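You operate a simulated robot arm through the tools that you are given. There is no shell and no other tool. Be economical: measure what you need, move in short steps, check, and stop when the job is done.

Carry out the task below with a simulated two-armed robot. There is one attempt and no reset: what you move stays moved.

Task
Put the teal scarf in the winter basket, changing hands on the way.
Fine: it lies in the belts drawer; shut the drawer, then push the basket back to the wall. Where these are worked on the way, their far stop is far enough and under half their travel is too little: belts drawer.
Where things are to end (x, y in the base frame): winter basket within 30 mm of [1150, -80].

It is judged by the outcome, as a careful person would: the job done as asked, and still so three seconds after it is handed in. It fails if anything else is knocked over, pushed out of place, dropped, spilled or broken.

Robot
Two 7-joint arms with two-finger parallel grippers on one trunk, on a base that drives. Base frame: it is fixed to the floor where the robot stands at the start and does not move with it; the origin is under the middle of the robot, x ahead of it, y to its left, z up; the surface under the hand at the start is at about z = 800. Lengths are in mm, angles in rad, forces in N, time in s.
The left shoulder is at the start at [70, 188, 1005], the right one opposite. With the tool pointing down near the work surface each hand reaches from about 320 to 800 mm from the robot's upright axis, wherever it stands, measured 20 degrees to its own side. Places, roughly: belts drawer [600, -100, 600]; inside of the winter basket [1100, 0, 800]. Payload 3.91 kg a hand.
The tool frame of a hand sits at the grasp point between the pads (the TCP): z along the fingers, y along the line on which they close. The tips reach 30 mm beyond it. The gripper opens to 110 mm. The fingers are 20 mm wide and 10 mm thick; the gripper's body (48 by 112 mm) begins 55 mm behind the TCP.
Orientation is that of the tool frame in the base frame, as a unit quaternion [x, y, z, w]. With the fingers straight down and closing along the base's y, the tool's x points along the base's -x, its y along +y and its z along -z.

Tools
- The arms move only by the tool send_rows. It takes "left_motion", "right_motion" or both (then of equal length, played together; a hand with none holds still); each is a list of rows, each a list of 3 entries, a list of its own where there are three numbers: the shift along the tool's x, y, z in mm, then the turn, a rotation vector about the tool's x, y, z in degrees, then the opening, from 0 (shut) to 1 (fully open). In form: [[[x, y, z], [wx, wy, wz], grip], ...]. A call has 1 to 8 rows; each row shifts and turns the commanded pose from where the row before left it, along the tool's axes as they then stand. Each row takes 0.2 s and may step no farther than 50 mm and 0.15 rad from the row before; otherwise, or with a gripper value out of range, the whole call is refused. A pose out of reach is approached as far as the arm can. The call stops where the force on the tool passes 40 N (or 10 N more than at its start, if that is more) or the arm is blocked; 0.2 s more then pass. The fingers move at their own pace (about 72 mm/s each) and stop on an object; they squeeze with about 39 N. The grip force told is the motor's: it shows also when the fingers shut on nothing. Time passes only in rows, and 0.2 s behind the last, so rows that do not move let the fingers close. The reply holds the time, the measured pose of the TCP, the force on the tool along the base axes, the opening and the grip force, in the units named above and with some noise, with the torque about the TCP (base axes, N m) and any sound that the robot's microphone picked up.
- Cameras (640 x 400 px; columns grow to the right, rows downward): "scene" is now at [128.8, 10.2, 1213.5]; the picture's right is [0.13, -0.99, 0.00], its down [-0.73, -0.09, -0.68] and it looks along [0.67, 0.09, -0.73] (base axes); focal length 214 px, centre (320, 200). "left" rides on the left gripper at [72, -17, -103] in its tool frame; the picture's right is [0.23, 0.97, 0.00], its down [-0.76, 0.18, -0.62] and it looks along [-0.61, 0.14, 0.78] (tool axes); focal length 222 px, centre (320, 200). "right" rides on the right gripper at [72, 17, -103] in its tool frame; the picture's right is [-0.23, 0.97, 0.00], its down [-0.76, -0.18, -0.62] and it looks along [-0.61, -0.14, 0.78] (tool axes); focal length 222 px, centre (320, 200). There is no depth. A picture from a camera that has moved, and an enlarged one, comes with that camera's place and axes in the base frame and with its lens.
- get_image(camera): a new picture of that camera. No time passes.
- move_column(by): slides the trunk up (or, below 0, down) by that many mm; the arms and the scene camera ride with it, the base frame stays. It gives what a move gives, with no picture.
- steer(legs): drives the robot by 1 to 6 legs, each [ahead, turn to the left] in mm and rad, along the robot's own axes; the way and the turn of a leg run together, so that a leg with both is an arc; at most 1500 mm and 3.142 rad a leg. The arms and the cameras ride along, it lands a little off, and it stops where it bumps. It gives what a move gives.
- aim_head(pan, tilt): turns the head with the scene camera to pan (to the left, within 1.501 rad either way) and tilt (down, from -0.506 to 1.204), counted from straight ahead of the robot. It gives what a move gives.
- enlarge(camera, box): a new picture of the part [left, top, right, bottom] of that camera's present view, enlarged. No time passes.
- job_done(): hands the job in; it is judged then, once.

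Go step by step. Nothing tells you exact positions but the pictures and the camera data: compare them with the known pose of the tool, close in by small moves and look again before you grip or let go. The budget is 120 turns and 100 pictures, counting those below and the enlarged ones. Unless the task says otherwise, let go and move clear before handing in.

The tools are called after "Emit:" as a command line: name --argument value ..., lists and objects as JSON in quotes. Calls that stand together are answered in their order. send_rows: Moves the arms, as the interface text tells. Its arguments: {"type":"object","properties":{"left_motion":{"type":"array"},"right_motion":{"type":"array"}},"required":[]} The other tools are called the same way: move_column (by) slides the trunk up or down; steer (legs) drives the base; aim_head (pan, tilt) turns the head that bears the scene camera; get_image (camera) takes a picture; enlarge (camera, box) takes an enlarged picture of a part of a camera's view; job_done () hands the job in.

At the start:

```text
t: 0.0
left_tool_pos: [550.8, 325.5, 1073.5]
left_ee_rot: [0.001, 1.0, 0.0, 0.0]
left_force: [0.6, -0.4, 0.4]
left_moment: [0.02, 0.01, 0.0]
left_grip_width: 110.2
left_grasp_force: 0.1
right_tool_pos: [591.1, -224.5, 1056.6]
right_ee_rot: [-0.001, 1.0, 0.0, 0.0]
right_force: [-0.7, -0.2, 0.4]
right_moment: [0.04, 0.0, 0.01]
right_grip_width: 110.0
right_grasp_force: 0.0
trunk travel left (down, up): [-515.0, 425.0]
robot x, y, heading: [-1.6, -2.4, 0.005]
head pan, tilt: [0.129, 0.826]
```

scene: 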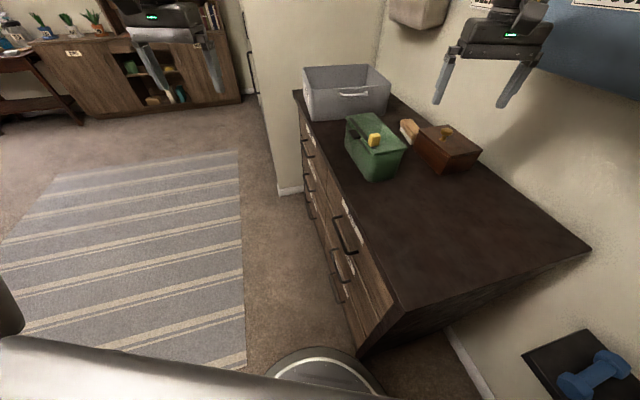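
right: 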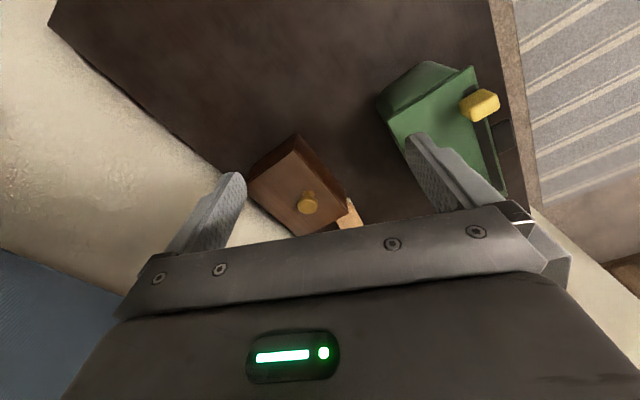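
left: 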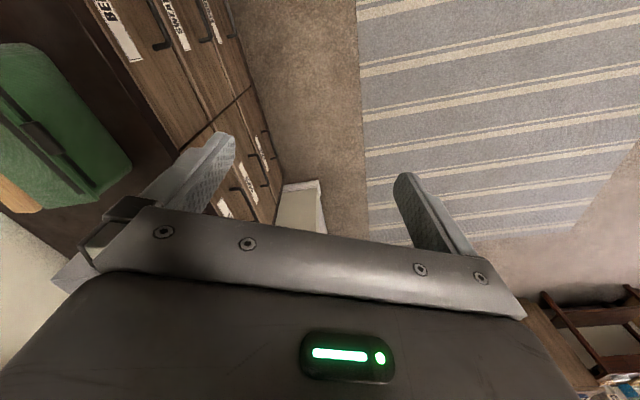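

I see the dresser running diagonally away to the right, its drawers facing left, with the grey basket at its far end. I'll read the labels closely first.

Emit:
enlarge --camera "scene" --box '[270, 50, 430, 350]'

Emit:
enlarge --camera "left" --box '[60, 0, 320, 240]'

```text
1.33 times, centred on (350, 200) of scene
camera zoom: at [128.8, 10.2, 1213.5], right [0.13, -0.99, 0.0], down [-0.73, -0.09, -0.68], along [0.67, 0.09, -0.73], focal length 286 px, centre (280, 200)
```

zoom: 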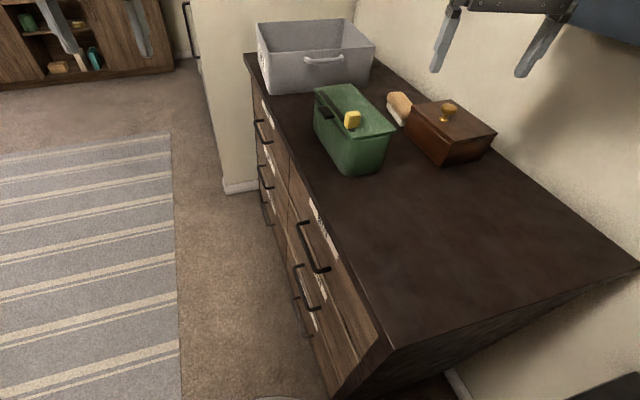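

```text
1.67 times, centred on (190, 120) of left
camera zoom: at [478.7, 309.3, 1177.7], right [-0.23, 0.97, 0.0], down [0.76, 0.18, 0.62], along [0.61, 0.14, -0.78], focal length 370 px, centre (537, 333)
```

zoom: 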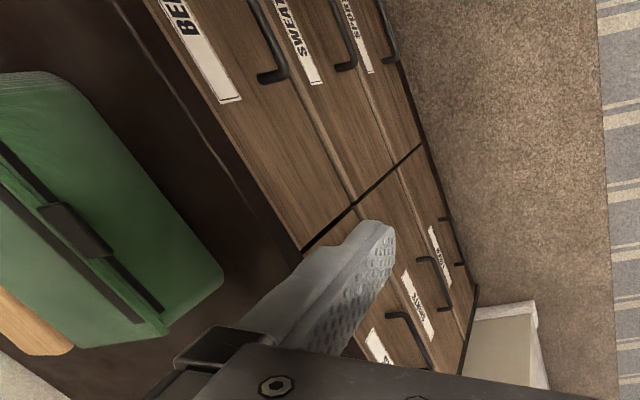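

The belts drawer is the near top one, with a bar handle near [525, -20, 630]. The dresser front faces roughly (-0.37, 0.93), so I'll drive round to stand facing it.

Emit:
steer --legs '[[0, 1.243], [659, 0], [0, -2.43]]'

Emit:
aim_head --pan 0 --tilt 0.7

Emit:
get_image --camera "scene"

```text
t: 3.2
left_tool_pos: [-75.1, 612.9, 1075.1]
left_ee_rot: [-0.538, 0.843, 0.001, 0.001]
left_force: [-0.9, 0.5, 0.0]
left_moment: [0.0, -0.03, -0.03]
left_grip_width: 109.8
left_grasp_force: 0.1
right_tool_pos: [440.1, 423.9, 1054.2]
right_ee_rot: [-0.556, 0.831, 0.006, 0.01]
right_force: [-0.9, -0.6, 0.3]
right_moment: [0.01, 0.02, -0.03]
right_grip_width: 109.9
right_grasp_force: 0.0
trunk travel left (down, up): [-515.0, 425.0]
robot x, y, heading: [-17.8, -24.3, 1.045]
head pan, tilt: [0.129, 0.826]
stopped in leg 1: the robot was blocked; the commanded pose is now the measured one
```

```text
t: 3.9
left_tool_pos: [-78.0, 614.6, 1074.2]
left_ee_rot: [-0.538, 0.843, 0.0, 0.001]
left_force: [-0.6, -0.2, 0.2]
left_moment: [0.0, -0.04, 0.02]
left_grip_width: 110.0
left_grasp_force: 0.0
right_tool_pos: [439.2, 424.9, 1054.2]
right_ee_rot: [-0.555, 0.832, 0.005, 0.009]
right_force: [-0.6, 1.1, 0.0]
right_moment: [0.0, -0.01, -0.01]
right_grip_width: 109.9
right_grasp_force: 0.0
trunk travel left (down, up): [-515.0, 425.0]
robot x, y, heading: [-14.8, -22.7, 1.046]
head pan, tilt: [0.0, 0.7]
```

```text
94 pictures are left
camera scene: at [47.8, 97.0, 1223.8], right [0.87, -0.5, 0.0], down [-0.32, -0.56, -0.76], along [0.38, 0.66, -0.64], focal length 214 px, centre (320, 200)
```

scene: 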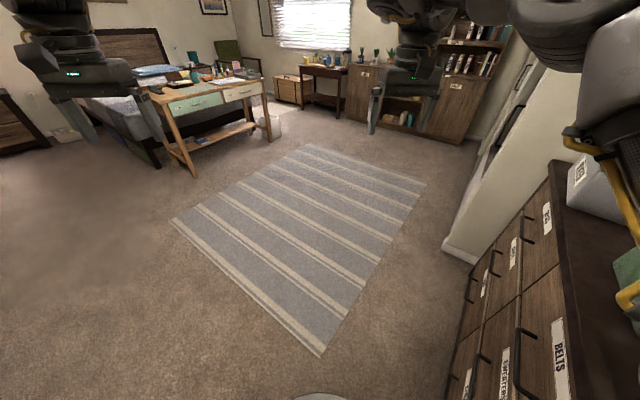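

The turn was blocked part-way, probably the base touching the dresser corner. Ahead is free floor, so I'll drive forward first and then turn.

Emit:
steer --legs '[[150, 0], [0, 0.237], [539, 0], [0, -2.472]]'

Emit:
get_image --camera "scene"

```text
t: 4.9
left_tool_pos: [-27.3, 647.0, 1076.2]
left_ee_rot: [-0.52, 0.854, 0.007, 0.007]
left_force: [1.2, -0.7, 0.2]
left_moment: [0.0, 0.06, 0.03]
left_grip_width: 110.3
left_grasp_force: 0.0
right_tool_pos: [456.8, 472.8, 1049.9]
right_ee_rot: [-0.664, 0.744, 0.065, 0.028]
right_force: [1.3, 5.1, -2.0]
right_moment: [-0.39, 0.05, -0.01]
right_grip_width: 110.1
right_grasp_force: 0.1
trunk travel left (down, up): [-515.0, 425.0]
robot x, y, heading: [-3.7, 17.9, 0.938]
head pan, tilt: [0.0, 0.7]
stopped in leg 1: the robot was blocked; the commanded pose is now the measured one
```

```text
93 pictures are left
camera scene: at [79.8, 125.6, 1223.8], right [0.81, -0.59, 0.0], down [-0.38, -0.52, -0.76], along [0.45, 0.62, -0.65], focal length 214 px, centre (320, 200)
```

scene: 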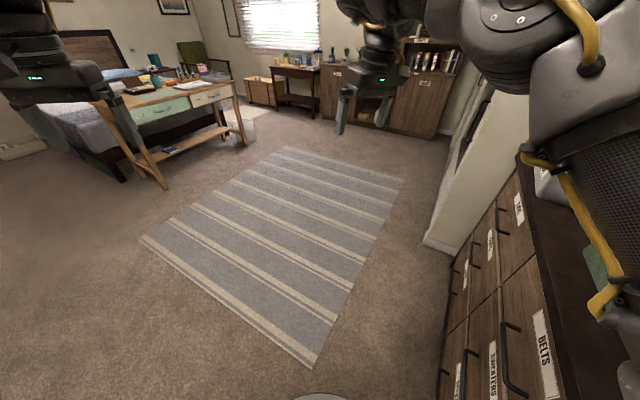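

The right arm got deflected, so its elbow probably touches something. I'll look right before moving further.

Emit:
aim_head --pan -1.3 --tilt 0.7

Emit:
get_image --camera "scene"

Emit:
get_image --camera "right"

```text
t: 6.4
left_tool_pos: [-29.5, 647.5, 1075.2]
left_ee_rot: [-0.521, 0.853, 0.006, 0.007]
left_force: [0.5, -0.3, -0.1]
left_moment: [-0.02, 0.02, -0.04]
left_grip_width: 110.0
left_grasp_force: 0.0
right_tool_pos: [454.3, 473.2, 1051.3]
right_ee_rot: [-0.666, 0.743, 0.064, 0.028]
right_force: [0.2, 0.5, -0.6]
right_moment: [0.02, 0.0, 0.01]
right_grip_width: 109.7
right_grasp_force: 0.1
trunk travel left (down, up): [-515.0, 425.0]
robot x, y, heading: [-1.9, 15.4, 0.945]
head pan, tilt: [-1.3, 0.7]
```

```text
92 pictures are left
camera scene: at [106.6, 27.8, 1223.8], right [-0.35, -0.94, 0.0], down [-0.6, 0.23, -0.76], along [0.72, -0.27, -0.64], focal length 214 px, centre (320, 200)
```

scene: 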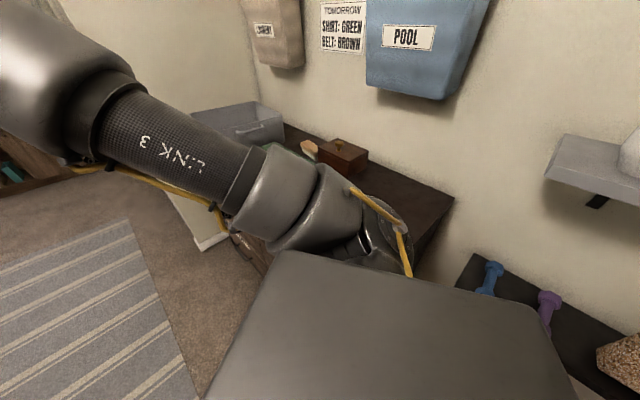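

```text
91 pictures are left
camera right: at [432.3, 390.6, 1145.3], right [-0.94, 0.33, 0.08], down [0.29, 0.65, 0.7], along [0.17, 0.69, -0.71], focal length 222 px, centre (320, 200)
```

right: 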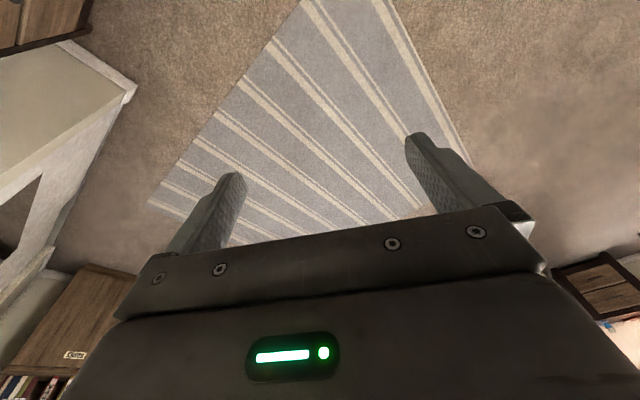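

The right elbow hangs low over the dresser corner. I'll raise the trunk so that it clears, then drive away.

Emit:
move_column --by 300

Emit:
get_image --camera "scene"

```text
t: 9.4
left_tool_pos: [-29.6, 648.1, 1376.3]
left_ee_rot: [-0.521, 0.854, 0.006, 0.008]
left_force: [-0.1, -0.4, 0.2]
left_moment: [0.02, 0.02, 0.02]
left_grip_width: 110.2
left_grasp_force: 0.1
right_tool_pos: [454.0, 473.2, 1349.9]
right_ee_rot: [-0.666, 0.743, 0.065, 0.028]
right_force: [0.1, -0.2, 0.2]
right_moment: [0.01, 0.04, 0.01]
right_grip_width: 110.0
right_grasp_force: 0.0
trunk travel left (down, up): [-815.0, 125.0]
robot x, y, heading: [-4.6, 20.9, 0.941]
head pan, tilt: [-1.3, 0.7]
```

```text
90 pictures are left
camera scene: at [106.4, 28.0, 1523.8], right [-0.35, -0.94, 0.0], down [-0.6, 0.23, -0.77], along [0.72, -0.27, -0.64], focal length 214 px, centre (320, 200)
```

scene: 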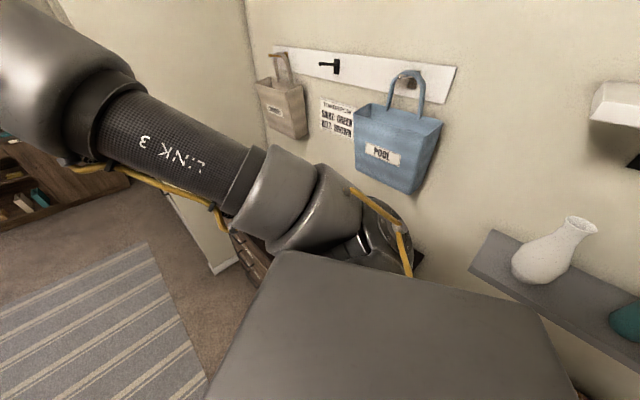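

Trunk is up and the elbow is clear. Now I'll drive away from the dresser.

Emit:
steer --legs '[[250, 0], [0, 0.457], [407, 0]]'

```text
t: 10.6
left_tool_pos: [2.1, 661.1, 1387.2]
left_ee_rot: [-0.512, 0.858, 0.018, 0.037]
left_force: [-0.5, -0.2, 1.9]
left_moment: [0.09, -0.02, -0.03]
left_grip_width: 110.0
left_grasp_force: 0.0
right_tool_pos: [478.5, 484.5, 1370.9]
right_ee_rot: [-0.66, 0.747, 0.066, 0.044]
right_force: [0.2, -0.5, 1.5]
right_moment: [0.06, 0.02, -0.02]
right_grip_width: 109.7
right_grasp_force: 0.0
trunk travel left (down, up): [-815.0, 125.0]
robot x, y, heading: [30.8, 69.7, 0.846]
head pan, tilt: [-1.3, 0.7]
stopped in leg 1: the robot was blocked; the commanded pose is now the measured one
```

Still blocked, with contact on the right side. I'll look down that side.

Emit:
aim_head --pan -0.7 --tilt 1.15

Emit:
get_image --camera "scene"

Emit:
aim_head --pan 0.6 --tilt 1.15

Emit:
get_image --camera "scene"

```text
t: 11.6
left_tool_pos: [15.5, 689.2, 1373.4]
left_ee_rot: [-0.513, 0.858, 0.011, 0.026]
left_force: [0.0, 1.5, -1.3]
left_moment: [-0.05, -0.01, -0.01]
left_grip_width: 110.1
left_grasp_force: 0.0
right_tool_pos: [489.8, 509.4, 1354.3]
right_ee_rot: [-0.66, 0.748, 0.061, 0.032]
right_force: [0.6, -0.9, -0.4]
right_moment: [-0.07, 0.04, -0.01]
right_grip_width: 110.0
right_grasp_force: 0.0
trunk travel left (down, up): [-815.0, 125.0]
robot x, y, heading: [26.6, 70.4, 0.838]
head pan, tilt: [-0.7, 1.15]
```

```text
89 pictures are left
camera scene: at [125.1, 122.1, 1490.3], right [0.14, -0.99, 0.0], down [-0.9, -0.13, -0.41], along [0.4, 0.05, -0.91], focal length 214 px, centre (320, 200)
```

scene: 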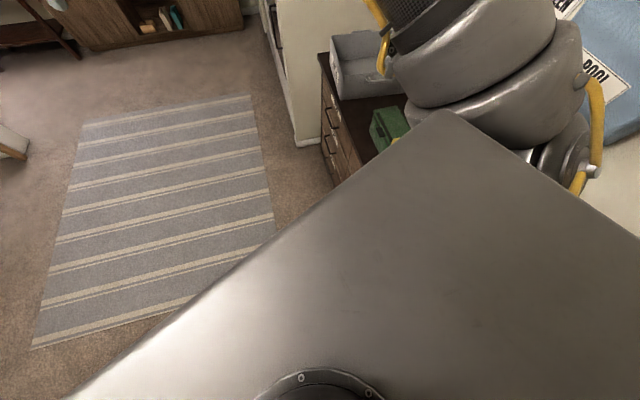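

```text
t: 13.1
left_tool_pos: [14.1, 684.1, 1373.8]
left_ee_rot: [-0.513, 0.858, 0.014, 0.027]
left_force: [-0.7, 0.3, -0.3]
left_moment: [0.05, 0.02, -0.03]
left_grip_width: 110.2
left_grasp_force: 0.1
right_tool_pos: [489.1, 505.3, 1357.4]
right_ee_rot: [-0.66, 0.748, 0.062, 0.034]
right_force: [0.5, 1.2, 0.1]
right_moment: [0.01, 0.0, -0.03]
right_grip_width: 109.8
right_grasp_force: 0.0
trunk travel left (down, up): [-815.0, 125.0]
robot x, y, heading: [30.3, 69.5, 0.847]
head pan, tilt: [0.6, 1.15]
```

```text
88 pictures are left
camera scene: at [71.8, 166.9, 1490.7], right [0.99, -0.13, 0.0], down [-0.12, -0.91, -0.41], along [0.05, 0.4, -0.91], focal length 214 px, centre (320, 200)
```

scene: 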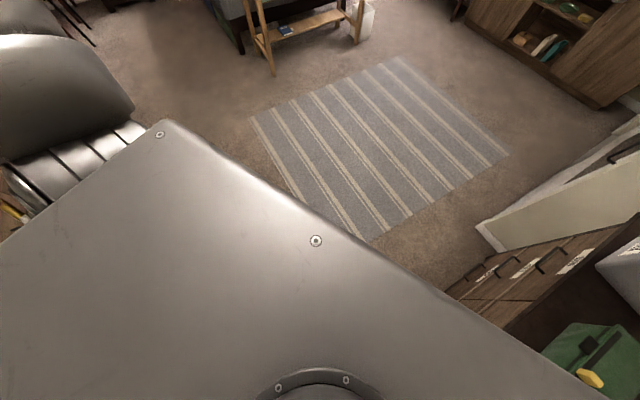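

Resistance on the right pushes the robot clockwise, so the rear-right of the base is probably catching on the dresser's end face. I'll check the free room on both sides before backing off.

Emit:
aim_head --pan -1.5 --tilt 0.8

Emit:
get_image --camera "scene"

Emit:
aim_head --pan 1.5 --tilt 0.8

Emit:
get_image --camera "scene"

```text
t: 15.1
left_tool_pos: [13.4, 683.2, 1375.3]
left_ee_rot: [-0.513, 0.858, 0.013, 0.027]
left_force: [-0.6, -0.1, -0.5]
left_moment: [0.01, -0.01, 0.02]
left_grip_width: 110.0
left_grasp_force: 0.1
right_tool_pos: [487.8, 504.8, 1357.3]
right_ee_rot: [-0.66, 0.748, 0.063, 0.035]
right_force: [-0.1, 1.0, 0.5]
right_moment: [0.05, 0.01, -0.04]
right_grip_width: 110.2
right_grasp_force: 0.0
trunk travel left (down, up): [-815.0, 125.0]
robot x, y, heading: [34.6, 66.4, 0.844]
head pan, tilt: [-1.499, 0.799]
```

```text
87 pictures are left
camera scene: at [127.9, 58.7, 1515.6], right [-0.61, -0.79, 0.0], down [-0.57, 0.44, -0.7], along [0.55, -0.42, -0.72], focal length 214 px, centre (320, 200)
```

scene: 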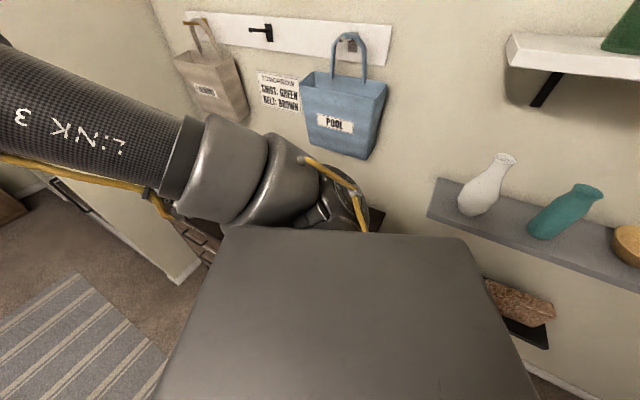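

```text
t: 17.7
left_tool_pos: [14.3, 682.6, 1374.7]
left_ee_rot: [-0.512, 0.858, 0.013, 0.027]
left_force: [-0.5, 0.8, 0.2]
left_moment: [-0.04, -0.04, 0.0]
left_grip_width: 109.8
left_grasp_force: 0.1
right_tool_pos: [488.2, 505.3, 1357.5]
right_ee_rot: [-0.659, 0.749, 0.062, 0.035]
right_force: [0.0, 0.2, 0.7]
right_moment: [0.01, 0.0, -0.01]
right_grip_width: 110.0
right_grasp_force: 0.1
trunk travel left (down, up): [-815.0, 125.0]
robot x, y, heading: [31.2, 71.7, 0.838]
head pan, tilt: [1.499, 0.799]
```

```text
86 pictures are left
camera scene: at [7.6, 165.7, 1515.6], right [0.72, 0.7, 0.0], down [0.5, -0.51, -0.7], along [-0.49, 0.5, -0.72], focal length 214 px, centre (320, 200)
```

scene: 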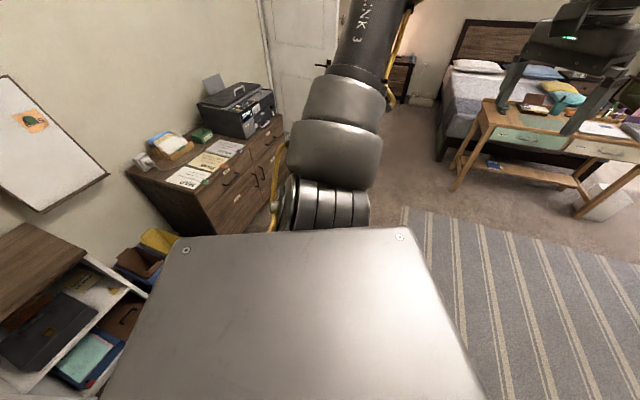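

The torso box extends behind, and the cabinets behind me are about half a metre off. I'll back off slightly, turn right, reverse clear of the dresser end, and stop there to check.

Emit:
steer --legs '[[-60, 0], [0, -1.04], [-250, 0]]'

```text
t: 22.7
left_tool_pos: [268.7, 398.7, 1373.7]
left_ee_rot: [-0.02, 0.999, -0.002, 0.028]
left_force: [0.3, -0.2, 0.3]
left_moment: [0.05, 0.0, 0.01]
left_grip_width: 109.9
left_grasp_force: 0.0
right_tool_pos: [355.5, -100.8, 1355.9]
right_ee_rot: [-0.201, 0.977, 0.037, 0.06]
right_force: [-0.3, -0.3, -0.7]
right_moment: [0.01, 0.02, -0.02]
right_grip_width: 110.1
right_grasp_force: 0.1
trunk travel left (down, up): [-815.0, 125.0]
robot x, y, heading: [-255.9, 71.1, -0.194]
head pan, tilt: [1.499, 0.799]
```

Clear of the dresser now at (-256, 71). Next I'll drive to the stand facing the drawers.

Emit:
steer --legs '[[0, 1.061], [725, 0], [0, -2.056]]'

Emit:
aim_head --pan 0 --tilt 0.8

Emit:
get_image --camera "scene"

```text
t: 34.2
left_tool_pos: [776.3, 361.0, 1374.3]
left_ee_rot: [0.462, 0.886, -0.016, 0.025]
left_force: [-0.1, -0.6, -0.4]
left_moment: [0.01, 0.01, 0.0]
left_grip_width: 109.9
left_grasp_force: 0.0
right_tool_pos: [404.0, 17.2, 1357.8]
right_ee_rot: [0.291, 0.954, 0.004, 0.071]
right_force: [-0.9, 0.0, -0.3]
right_moment: [0.02, 0.0, 0.01]
right_grip_width: 110.1
right_grasp_force: 0.1
trunk travel left (down, up): [-815.0, 125.0]
robot x, y, heading: [221.5, 619.6, -1.193]
head pan, tilt: [1.499, 0.799]
```

```text
t: 35.8
left_tool_pos: [774.7, 360.3, 1374.4]
left_ee_rot: [0.462, 0.886, -0.016, 0.025]
left_force: [-0.2, 0.8, 0.6]
left_moment: [0.02, -0.02, -0.01]
left_grip_width: 109.9
left_grasp_force: 0.1
right_tool_pos: [403.9, 16.6, 1357.9]
right_ee_rot: [0.291, 0.954, 0.003, 0.071]
right_force: [-0.2, 0.2, -0.4]
right_moment: [0.01, 0.01, 0.02]
right_grip_width: 109.8
right_grasp_force: 0.0
trunk travel left (down, up): [-815.0, 125.0]
robot x, y, heading: [221.7, 622.9, -1.192]
head pan, tilt: [0.0, 0.799]
```

```text
85 pictures are left
camera scene: at [268.6, 499.8, 1515.6], right [-0.93, -0.37, 0.0], down [-0.27, 0.67, -0.7], along [0.26, -0.65, -0.72], focal length 214 px, centre (320, 200)
```

scene: 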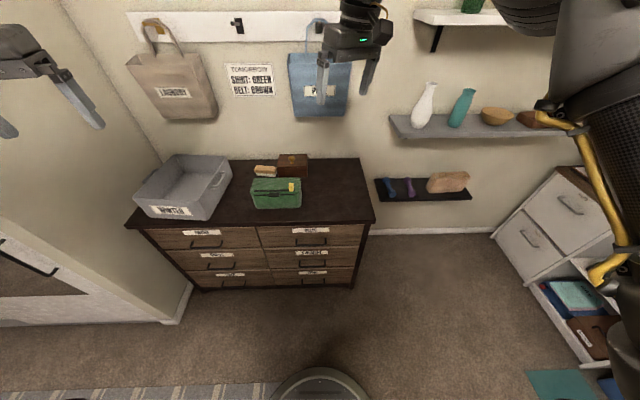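

Now I face the drawers squarely and nothing seems disturbed. I'll enlarge the dresser to locate the BELTS handle.

Emit:
enlarge --camera "scene" --box '[220, 180, 380, 280]'

Emit:
enlarge --camera "scene" --box '[100, 120, 340, 270]'

```text
4.00 times, centred on (300, 230) of scene
camera zoom: at [268.6, 499.8, 1515.6], right [-0.93, -0.37, 0.0], down [-0.27, 0.67, -0.7], along [0.26, -0.65, -0.72], focal length 858 px, centre (400, 80)
```

zoom: 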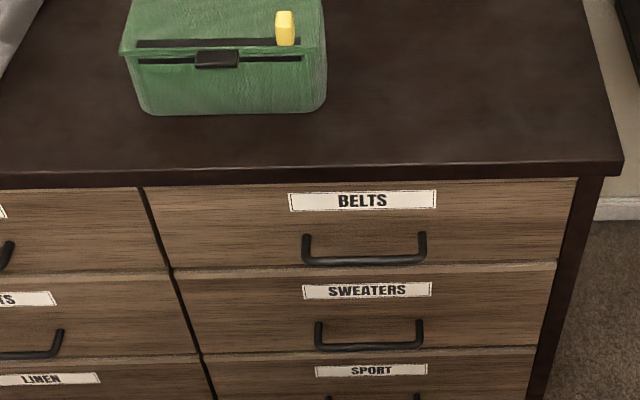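

```text
2.67 times, centred on (220, 195) of scene
camera zoom: at [268.6, 499.8, 1515.6], right [-0.93, -0.37, 0.0], down [-0.27, 0.67, -0.7], along [0.26, -0.65, -0.72], focal length 572 px, centre (587, 213)
```

zoom: 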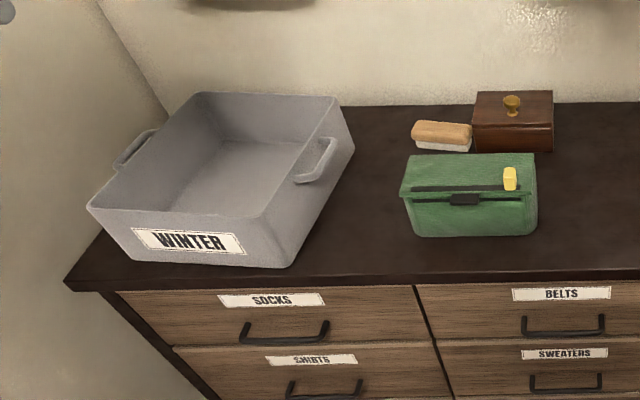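

The BELTS handle bar centre is near [518, -4, 632], about 690 mm ahead of the robot. I'll tuck the right hand back and begin turning the left hand to point forward with vertical closing.

Emit:
send_rows --left_motion '[[[0, 0, 0], [-4.03, -5.04, 5.32], 1], [[0, 0, 0], [-4.03, -5.04, 5.32], 1], [[0, 0, 0], [-4.03, -5.04, 5.32], 1], [[0, 0, 0], [-4.03, -5.04, 5.32], 1], [[0, 0, 0], [-4.03, -5.04, 5.32], 1], [[0, 0, 0], [-4.03, -5.04, 5.32], 1], [[0, 0, 0], [-4.03, -5.04, 5.32], 1], [[0, 0, 0], [-4.03, -5.04, 5.32], 1]]' --right_motion '[[[43.5, -10.6, 0], [0, 0, 0], 1], [[43.5, -10.6, 0], [0, 0, 0], 1], [[43.5, -10.6, 0], [0, 0, 0], 1], [[43.5, -10.6, 0], [0, 0, 0], 1], [[43.5, -10.6, 0], [0, 0, 0], 1], [[43.5, -10.6, 0], [0, 0, 0], 1], [[0, 0, 0], [0, 0, 8.5], 1], [[0, 0, 0], [0, 0, 8.5], 1]]'

Emit:
send_rows --left_motion '[[[0, 0, 0], [-4.03, -5.04, 5.32], 1], [[0, 0, 0], [-4.03, -5.04, 5.32], 1], [[0, 0, 0], [-4.03, -5.04, 5.32], 1], [[0, 0, 0], [-4.03, -5.04, 5.32], 1], [[0, 0, 0], [-4.03, -5.04, 5.32], 1], [[0, 0, 0], [-4.03, -5.04, 5.32], 1], [[0, 0, 0], [-4.03, -5.04, 5.32], 1], [[0, 0, 0], [0, 0, 0], 1]]' --right_motion '[[[0, 0, 0], [0, 0, 8.5], 1], [[0, 0, 0], [0, 0, 8.5], 1], [[0, 0, 0], [0, 0, 0], 1], [[0, 0, 0], [0, 0, 0], 1], [[0, 0, 0], [0, 0, 0], 1], [[0, 0, 0], [0, 0, 0], 1], [[0, 0, 0], [0, 0, 0], 1], [[0, 0, 0], [0, 0, 0], 1]]'

```text
t: 37.6
left_tool_pos: [776.9, 360.3, 1374.5]
left_ee_rot: [0.684, 0.573, 0.077, 0.445]
left_force: [0.7, 0.3, -0.1]
left_moment: [0.0, 0.01, 0.0]
left_grip_width: 109.9
left_grasp_force: 0.1
right_tool_pos: [154.5, 109.2, 1320.7]
right_ee_rot: [0.43, 0.9, 0.013, 0.069]
right_force: [0.4, 0.4, 0.3]
right_moment: [-0.03, 0.01, 0.0]
right_grip_width: 109.9
right_grasp_force: 0.1
trunk travel left (down, up): [-815.0, 125.0]
robot x, y, heading: [219.1, 616.6, -1.195]
head pan, tilt: [0.0, 0.799]
```

```text
t: 39.4
left_tool_pos: [797.2, 321.0, 1367.3]
left_ee_rot: [0.692, 0.139, 0.139, 0.694]
left_force: [-0.2, 1.4, -0.5]
left_moment: [0.01, -0.05, -0.01]
left_grip_width: 109.6
left_grasp_force: 0.1
left hand out of reach, approached as far as the arm can: row 2, 3, 4, 5
right_tool_pos: [153.7, 110.8, 1319.3]
right_ee_rot: [0.557, 0.827, 0.024, 0.068]
right_force: [0.1, 0.0, -0.5]
right_moment: [-0.02, 0.0, 0.01]
right_grip_width: 110.1
right_grasp_force: 0.1
trunk travel left (down, up): [-815.0, 125.0]
robot x, y, heading: [223.3, 621.1, -1.193]
head pan, tilt: [0.0, 0.799]
```

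Left hand now points forward with vertical closing. I'll lower the trunk toward handle height.

Emit:
move_column --by -560

Emit:
get_image --camera "scene"

Emit:
get_image --camera "left"

```text
refused: -560 is not a number from -400 to 400
```

```text
82 pictures are left
camera scene: at [267.6, 500.7, 1515.7], right [-0.93, -0.37, 0.0], down [-0.26, 0.67, -0.7], along [0.26, -0.65, -0.72], focal length 214 px, centre (320, 200)
```

scene: 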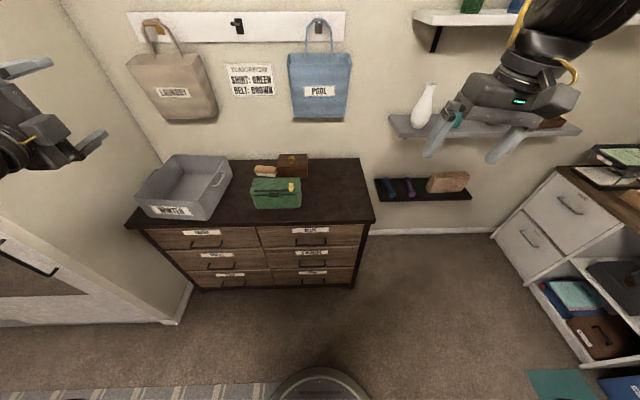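

```text
81 pictures are left
camera left: at [825.0, 445.0, 1350.4], right [0.21, 0.09, 0.97], down [-0.94, 0.28, 0.18], along [-0.26, -0.96, 0.14], focal length 222 px, centre (320, 200)
```

left: 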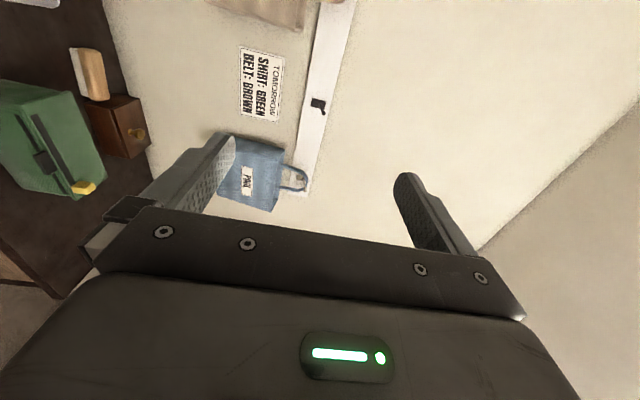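

The column takes at most 400 per move, so I'll do it in two steps.

Emit:
move_column --by -300

Emit:
move_column --by -260

Emit:
get_image --camera "scene"

Emit:
get_image --camera "left"

```text
t: 42.4
left_tool_pos: [798.4, 320.6, 1066.9]
left_ee_rot: [0.693, 0.138, 0.138, 0.694]
left_force: [0.4, -0.3, -0.2]
left_moment: [-0.05, 0.02, 0.01]
left_grip_width: 110.1
left_grasp_force: 0.1
right_tool_pos: [152.9, 110.4, 1019.8]
right_ee_rot: [0.557, 0.828, 0.025, 0.067]
right_force: [0.1, 0.6, 0.2]
right_moment: [-0.04, 0.02, -0.02]
right_grip_width: 109.7
right_grasp_force: 0.0
trunk travel left (down, up): [-515.0, 425.0]
robot x, y, heading: [218.9, 619.6, -1.191]
head pan, tilt: [0.0, 0.799]
```

```text
t: 45.1
left_tool_pos: [798.2, 320.0, 806.0]
left_ee_rot: [0.693, 0.139, 0.139, 0.693]
left_force: [0.0, 0.8, 0.4]
left_moment: [0.02, 0.03, 0.01]
left_grip_width: 110.1
left_grasp_force: 0.0
right_tool_pos: [153.6, 110.1, 759.0]
right_ee_rot: [0.558, 0.827, 0.024, 0.067]
right_force: [-0.1, 0.3, -0.5]
right_moment: [-0.03, -0.01, 0.0]
right_grip_width: 109.8
right_grasp_force: 0.1
trunk travel left (down, up): [-255.0, 685.0]
robot x, y, heading: [219.0, 625.2, -1.192]
head pan, tilt: [0.0, 0.799]
```

```text
80 pictures are left
camera scene: at [268.3, 499.9, 955.6], right [-0.93, -0.37, 0.0], down [-0.27, 0.67, -0.7], along [0.26, -0.65, -0.72], focal length 214 px, centre (320, 200)
```

scene: 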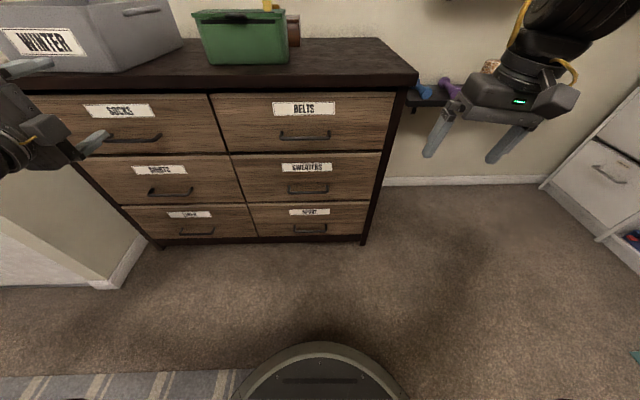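

```text
79 pictures are left
camera left: at [825.4, 443.9, 789.9], right [0.21, 0.09, 0.97], down [-0.94, 0.28, 0.18], along [-0.26, -0.96, 0.14], focal length 222 px, centre (320, 200)
```

left: 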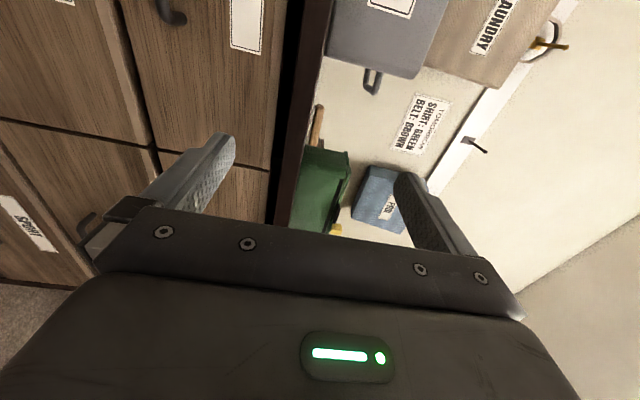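

Two views from different heights give good triangulation, so I'll enlarge the handle from here.

Emit:
enlarge --camera "scene" --box '[220, 70, 420, 195]'

```text
3.20 times, centred on (320, 132) of scene
camera zoom: at [268.3, 499.9, 955.6], right [-0.93, -0.37, 0.0], down [-0.27, 0.67, -0.7], along [0.26, -0.65, -0.72], focal length 686 px, centre (320, 416)
```

zoom: 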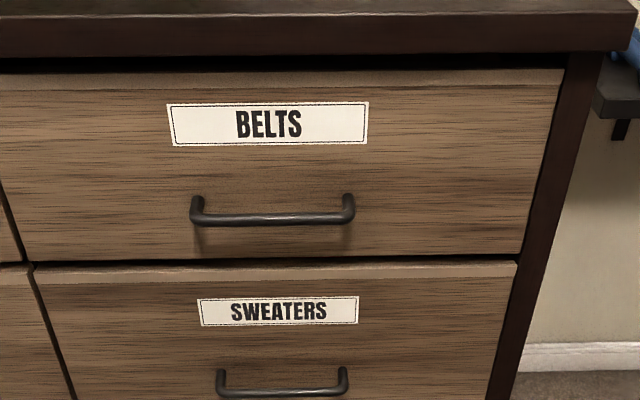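

Triangulated: bar centre is about [514, -3, 636] and the dresser top is z≈798. I'll bring the left hand across in front of the handle.

Emit:
send_rows --left_motion '[[[-42, -20, 0], [0, 0, 0], 1], [[-42, -20, 0], [0, 0, 0], 1], [[-42, -20, 0], [0, 0, 0], 1], [[-42, -20, 0], [0, 0, 0], 1], [[-42, -20, 0], [0, 0, 0], 1], [[-42, -20, 0], [0, 0, 0], 1], [[-42, -20, 0], [0, 0, 0], 1], [[-42, -20, 0], [0, 0, 0], 1]]'

Emit:
get_image --camera "left"

Emit:
get_image --camera "scene"

```text
t: 46.9
left_tool_pos: [538.8, 162.9, 659.6]
left_ee_rot: [0.693, 0.138, 0.139, 0.694]
left_force: [0.2, 0.3, 0.4]
left_moment: [0.0, -0.03, 0.01]
left_grip_width: 109.8
left_grasp_force: 0.1
left hand out of reach, approached as far as the arm can: row 1, 2, 3, 4
right_tool_pos: [153.6, 109.6, 758.6]
right_ee_rot: [0.557, 0.827, 0.024, 0.068]
right_force: [-0.4, -0.1, 0.9]
right_moment: [0.0, 0.02, -0.02]
right_grip_width: 110.1
right_grasp_force: 0.0
trunk travel left (down, up): [-255.0, 685.0]
robot x, y, heading: [220.9, 621.1, -1.193]
head pan, tilt: [0.0, 0.799]
```

```text
77 pictures are left
camera left: at [565.3, 286.4, 643.0], right [0.21, 0.09, 0.97], down [-0.94, 0.28, 0.18], along [-0.26, -0.96, 0.14], focal length 222 px, centre (320, 200)
```

left: 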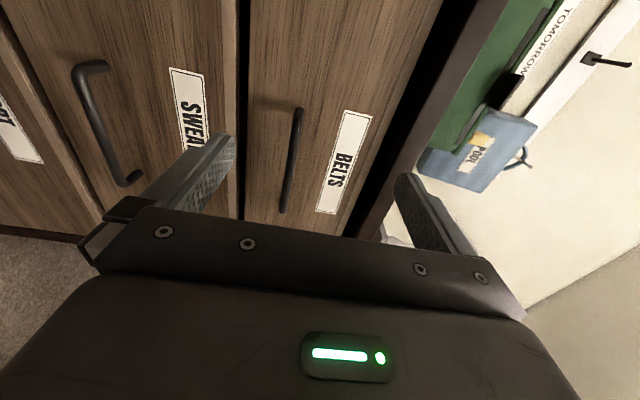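

```text
76 pictures are left
camera scene: at [268.1, 499.5, 955.5], right [-0.93, -0.37, 0.0], down [-0.27, 0.67, -0.7], along [0.26, -0.65, -0.72], focal length 214 px, centre (320, 200)
```

scene: 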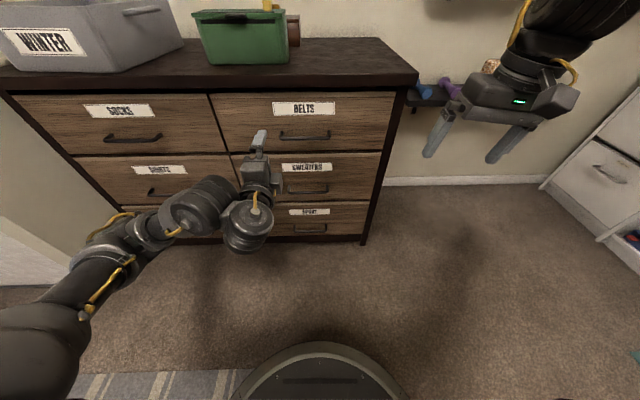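

The left-hand view agrees with the bar position (z≈637). I'll align laterally, advance over the bar and close on it.

Emit:
send_rows --left_motion '[[[-43, -11.5, 0], [0, 0, 0], 1], [[-43, -11.5, 0], [0, 0, 0], 1], [[0, 0, 45], [0, 0, 0], 1], [[0, 0, 45], [0, 0, 0], 1], [[0, 0, 30], [0, 0, 0], 1], [[0, 0, 16], [0, 0, 0], 1]]'

Emit:
get_image --camera "left"

```text
t: 47.2
left_tool_pos: [518.5, 154.9, 653.9]
left_ee_rot: [0.696, 0.137, 0.134, 0.692]
left_force: [-0.9, -12.8, -6.6]
left_moment: [-1.06, 0.22, -0.27]
left_grip_width: 110.0
left_grasp_force: 0.0
right_tool_pos: [152.8, 109.4, 759.3]
right_ee_rot: [0.558, 0.827, 0.024, 0.067]
right_force: [0.2, -0.3, -0.2]
right_moment: [0.0, -0.02, 0.01]
right_grip_width: 109.9
right_grasp_force: 0.1
trunk travel left (down, up): [-255.0, 685.0]
robot x, y, heading: [220.2, 620.6, -1.193]
head pan, tilt: [0.0, 0.799]
stopped in row 1 (left hand): the force on the tool passed its limit at 87 N (the readings are from after the stop); the commanded pose is now the measured one
```

```text
75 pictures are left
camera left: at [546.5, 277.9, 636.8], right [0.22, 0.08, 0.97], down [-0.94, 0.29, 0.18], along [-0.27, -0.95, 0.14], focal length 222 px, centre (320, 200)
```

left: 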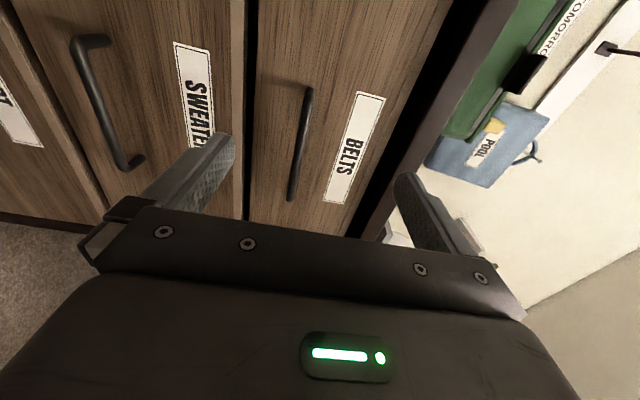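

The hand stopped on a force spike although nothing is near the fingers. I'll hold a moment and check the reading.

Emit:
send_rows --left_motion '[[[0, 0, 0], [0, 0, 0], 1]]'

Emit:
get_image --camera "scene"

```text
t: 47.6
left_tool_pos: [519.1, 154.6, 654.7]
left_ee_rot: [0.696, 0.137, 0.134, 0.692]
left_force: [-0.8, -15.3, -10.4]
left_moment: [-1.5, 0.28, -0.35]
left_grip_width: 110.2
left_grasp_force: 0.0
right_tool_pos: [155.5, 110.0, 759.0]
right_ee_rot: [0.556, 0.828, 0.024, 0.068]
right_force: [-0.6, -0.2, 0.7]
right_moment: [0.01, -0.02, -0.02]
right_grip_width: 110.0
right_grasp_force: 0.3
trunk travel left (down, up): [-255.0, 685.0]
robot x, y, heading: [218.2, 627.2, -1.191]
head pan, tilt: [0.0, 0.799]
```

```text
74 pictures are left
camera scene: at [268.4, 499.9, 955.6], right [-0.93, -0.37, 0.0], down [-0.27, 0.67, -0.7], along [0.26, -0.65, -0.72], focal length 214 px, centre (320, 200)
```

scene: 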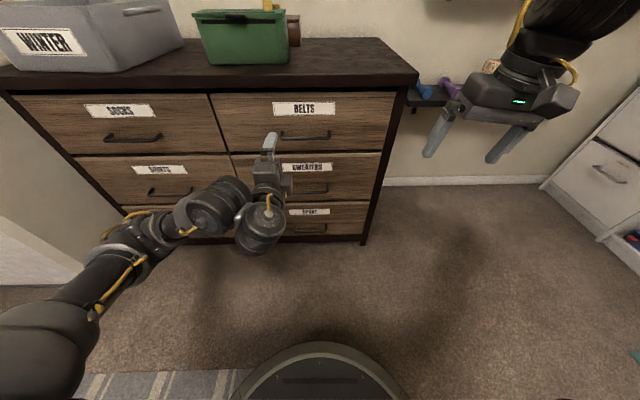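

The gripper is touching its own forearm because the wrist is folded too far. Reaching further forward opens the wrist, so I'll go forward first and then sideways.

Emit:
send_rows --left_motion '[[[6, 0, 20], [0, 0, 0], 1], [[0, -5, 35], [0, 0, 0], 1], [[0, -5, 35], [0, 0, 0], 1]]'

```text
t: 48.4
left_tool_pos: [558.9, 74.0, 641.0]
left_ee_rot: [0.696, 0.137, 0.135, 0.691]
left_force: [-0.2, -0.1, -0.6]
left_moment: [0.0, 0.0, -0.02]
left_grip_width: 110.2
left_grasp_force: 0.0
right_tool_pos: [153.3, 108.4, 759.2]
right_ee_rot: [0.556, 0.828, 0.024, 0.068]
right_force: [-0.1, 0.3, -0.5]
right_moment: [0.01, -0.02, -0.02]
right_grip_width: 110.2
right_grasp_force: 0.0
trunk travel left (down, up): [-255.0, 685.0]
robot x, y, heading: [218.0, 623.0, -1.19]
head pan, tilt: [0.0, 0.799]
```

Free now. I'll slide over and forward onto the bar.

Emit:
send_rows --left_motion '[[[-25, -2, 10], [0, 0, 0], 1], [[-25, -2, 14], [0, 0, 0], 1], [[0, 0, 14], [0, 0, 0], 1], [[0, 0, 10], [0, 0, 0], 1]]'

Emit:
get_image --camera "left"

```text
t: 49.4
left_tool_pos: [530.1, 10.3, 638.0]
left_ee_rot: [0.696, 0.138, 0.135, 0.692]
left_force: [-0.3, -0.2, -0.5]
left_moment: [-0.01, 0.04, 0.03]
left_grip_width: 109.9
left_grasp_force: 0.1
right_tool_pos: [152.8, 109.9, 760.1]
right_ee_rot: [0.557, 0.828, 0.024, 0.067]
right_force: [0.5, -0.7, 0.1]
right_moment: [0.01, -0.01, 0.0]
right_grip_width: 109.9
right_grasp_force: 0.0
trunk travel left (down, up): [-255.0, 685.0]
robot x, y, heading: [218.1, 622.4, -1.194]
head pan, tilt: [0.0, 0.799]
```

```text
73 pictures are left
camera left: at [558.3, 133.7, 621.9], right [0.22, 0.08, 0.97], down [-0.94, 0.29, 0.18], along [-0.27, -0.95, 0.14], focal length 222 px, centre (320, 200)
```

left: 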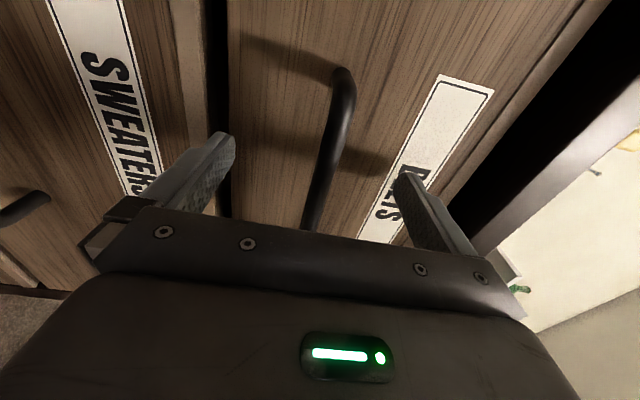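

The bar lies between the fingers. I'll close on it.

Emit:
send_rows --left_motion '[[[0, 0, 0], [0, 0, 0], 0], [[0, 0, 0], [0, 0, 0], 0], [[0, 0, 0], [0, 0, 0], 0], [[0, 0, 0], [0, 0, 0], 0], [[0, 0, 0], [0, 0, 0], 0]]'

```text
t: 50.6
left_tool_pos: [529.7, 9.9, 638.9]
left_ee_rot: [0.696, 0.137, 0.134, 0.692]
left_force: [-0.9, -0.4, 0.1]
left_moment: [0.07, -0.17, -0.07]
left_grip_width: 11.8
left_grasp_force: 45.2
right_tool_pos: [154.3, 109.6, 759.9]
right_ee_rot: [0.556, 0.828, 0.024, 0.068]
right_force: [0.4, -0.4, 0.3]
right_moment: [0.01, 0.02, -0.01]
right_grip_width: 109.9
right_grasp_force: 0.1
trunk travel left (down, up): [-255.0, 685.0]
robot x, y, heading: [220.7, 621.2, -1.191]
head pan, tilt: [0.0, 0.799]
```

Bar gripped (11.8 mm). I'll pull the drawer by backing the base slowly.

Emit:
steer --legs '[[-150, 0]]'

Emit:
get_image --camera "scene"

```text
t: 52.0
left_tool_pos: [470.0, 149.0, 638.0]
left_ee_rot: [0.696, 0.136, 0.133, 0.692]
left_force: [-29.6, -10.9, -2.5]
left_moment: [0.09, -0.03, -0.58]
left_grip_width: 11.5
left_grasp_force: 45.3
right_tool_pos: [95.0, 249.4, 758.3]
right_ee_rot: [0.557, 0.827, 0.025, 0.067]
right_force: [-0.3, 0.2, -1.1]
right_moment: [0.0, 0.0, -0.03]
right_grip_width: 110.3
right_grasp_force: 0.1
trunk travel left (down, up): [-255.0, 685.0]
robot x, y, heading: [163.6, 759.9, -1.192]
head pan, tilt: [0.0, 0.799]
```

```text
72 pictures are left
camera scene: at [209.8, 638.9, 955.5], right [-0.93, -0.37, 0.0], down [-0.26, 0.67, -0.7], along [0.26, -0.65, -0.72], focal length 214 px, centre (320, 200)
```

scene: 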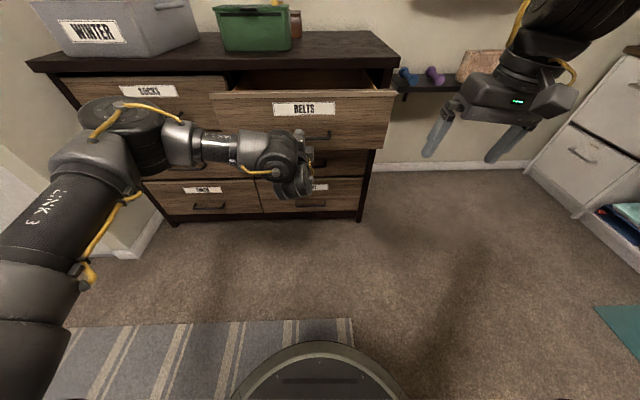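

The drawer opened about 150 mm with some side load. I'll ease the hand sideways to relieve it before continuing.

Emit:
send_rows --left_motion '[[[-4, 0, 0], [0, 0, 0], 0], [[-4, 0, 0], [0, 0, 0], 0]]'

```text
t: 52.6
left_tool_pos: [471.0, 148.7, 638.1]
left_ee_rot: [0.695, 0.139, 0.136, 0.692]
left_force: [29.3, 13.6, -0.2]
left_moment: [0.13, -0.19, -0.17]
left_grip_width: 11.9
left_grasp_force: 45.2
right_tool_pos: [100.0, 250.8, 760.3]
right_ee_rot: [0.557, 0.827, 0.023, 0.067]
right_force: [0.3, 0.4, 0.1]
right_moment: [-0.01, -0.03, 0.02]
right_grip_width: 109.9
right_grasp_force: 0.2
trunk travel left (down, up): [-255.0, 685.0]
robot x, y, heading: [164.8, 763.3, -1.192]
head pan, tilt: [0.0, 0.799]
```

The side load flipped sign, so another pull of the same length will bring it back to neutral. I'll pull on.

Emit:
steer --legs '[[-130, 0]]'

Emit:
get_image --camera "scene"

```text
t: 53.9
left_tool_pos: [415.3, 270.6, 638.3]
left_ee_rot: [0.696, 0.136, 0.131, 0.693]
left_force: [15.4, 7.3, 1.8]
left_moment: [0.18, -0.37, -0.14]
left_grip_width: 11.9
left_grasp_force: 44.7
right_tool_pos: [48.8, 372.5, 759.5]
right_ee_rot: [0.558, 0.827, 0.023, 0.067]
right_force: [0.0, 0.3, 0.1]
right_moment: [0.04, 0.0, 0.0]
right_grip_width: 110.1
right_grasp_force: 0.0
trunk travel left (down, up): [-255.0, 685.0]
robot x, y, heading: [113.6, 883.7, -1.195]
head pan, tilt: [0.0, 0.799]
```

```text
71 pictures are left
camera scene: at [164.7, 763.4, 955.6], right [-0.93, -0.37, 0.0], down [-0.26, 0.67, -0.7], along [0.25, -0.65, -0.72], focal length 214 px, centre (320, 200)
```

scene: 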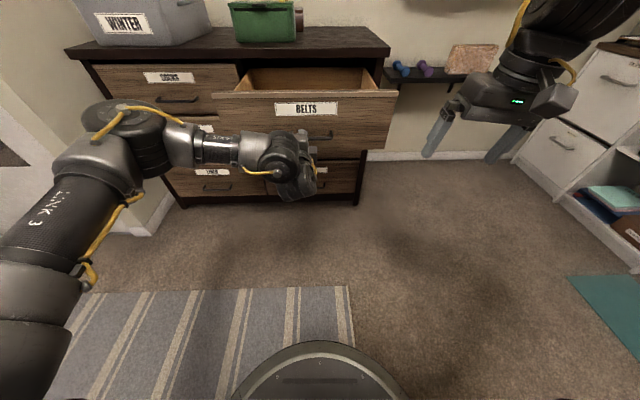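

The drawer is out about 285 mm, well past half for this dresser's depth. I'll release the handle, back the base slightly, and raise the trunk to see inside.

Emit:
send_rows --left_motion '[[[0, 0, 0], [0, 0, 0], 1], [[0, 0, 0], [0, 0, 0], 1], [[0, 0, 0], [0, 0, 0], 1], [[0, 0, 0], [0, 0, 0], 1]]'

Emit:
steer --legs '[[-110, 0]]'

Emit:
move_column --by 400

Emit:
get_image --camera "scene"

```text
t: 54.9
left_tool_pos: [414.1, 269.8, 637.8]
left_ee_rot: [0.697, 0.136, 0.131, 0.692]
left_force: [0.2, 0.2, 0.0]
left_moment: [-0.01, 0.0, 0.01]
left_grip_width: 109.7
left_grasp_force: 0.0
right_tool_pos: [47.4, 373.5, 759.8]
right_ee_rot: [0.557, 0.827, 0.025, 0.066]
right_force: [-0.7, -0.2, 0.4]
right_moment: [-0.01, 0.01, -0.04]
right_grip_width: 109.8
right_grasp_force: 0.1
trunk travel left (down, up): [-255.0, 685.0]
robot x, y, heading: [120.1, 885.0, -1.198]
head pan, tilt: [0.0, 0.799]
```

```text
t: 56.1
left_tool_pos: [374.1, 372.7, 640.1]
left_ee_rot: [0.697, 0.136, 0.131, 0.692]
left_force: [0.5, 0.8, 0.3]
left_moment: [0.01, -0.04, 0.0]
left_grip_width: 110.1
left_grasp_force: 0.1
right_tool_pos: [9.1, 476.8, 760.6]
right_ee_rot: [0.557, 0.828, 0.024, 0.067]
right_force: [0.2, 0.2, -0.3]
right_moment: [-0.01, -0.01, -0.02]
right_grip_width: 110.0
right_grasp_force: 0.0
trunk travel left (down, up): [-255.0, 685.0]
robot x, y, heading: [77.2, 989.4, -1.196]
head pan, tilt: [0.0, 0.799]
```

```text
t: 59.9
left_tool_pos: [374.3, 373.6, 1037.5]
left_ee_rot: [0.697, 0.136, 0.132, 0.692]
left_force: [-0.3, -0.3, 0.5]
left_moment: [0.0, 0.02, 0.0]
left_grip_width: 110.1
left_grasp_force: 0.1
right_tool_pos: [8.3, 476.0, 1159.7]
right_ee_rot: [0.557, 0.828, 0.024, 0.068]
right_force: [-0.4, -0.2, 0.6]
right_moment: [-0.01, -0.02, -0.02]
right_grip_width: 109.9
right_grasp_force: 0.1
trunk travel left (down, up): [-655.0, 285.0]
robot x, y, heading: [75.5, 988.4, -1.197]
head pan, tilt: [0.0, 0.799]
```

```text
70 pictures are left
camera scene: at [123.1, 865.6, 1355.5], right [-0.93, -0.37, 0.0], down [-0.26, 0.67, -0.7], along [0.26, -0.65, -0.72], focal length 214 px, centre (320, 200)
```

scene: 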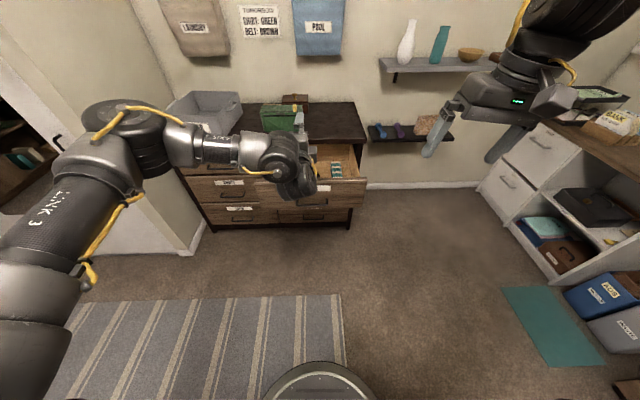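

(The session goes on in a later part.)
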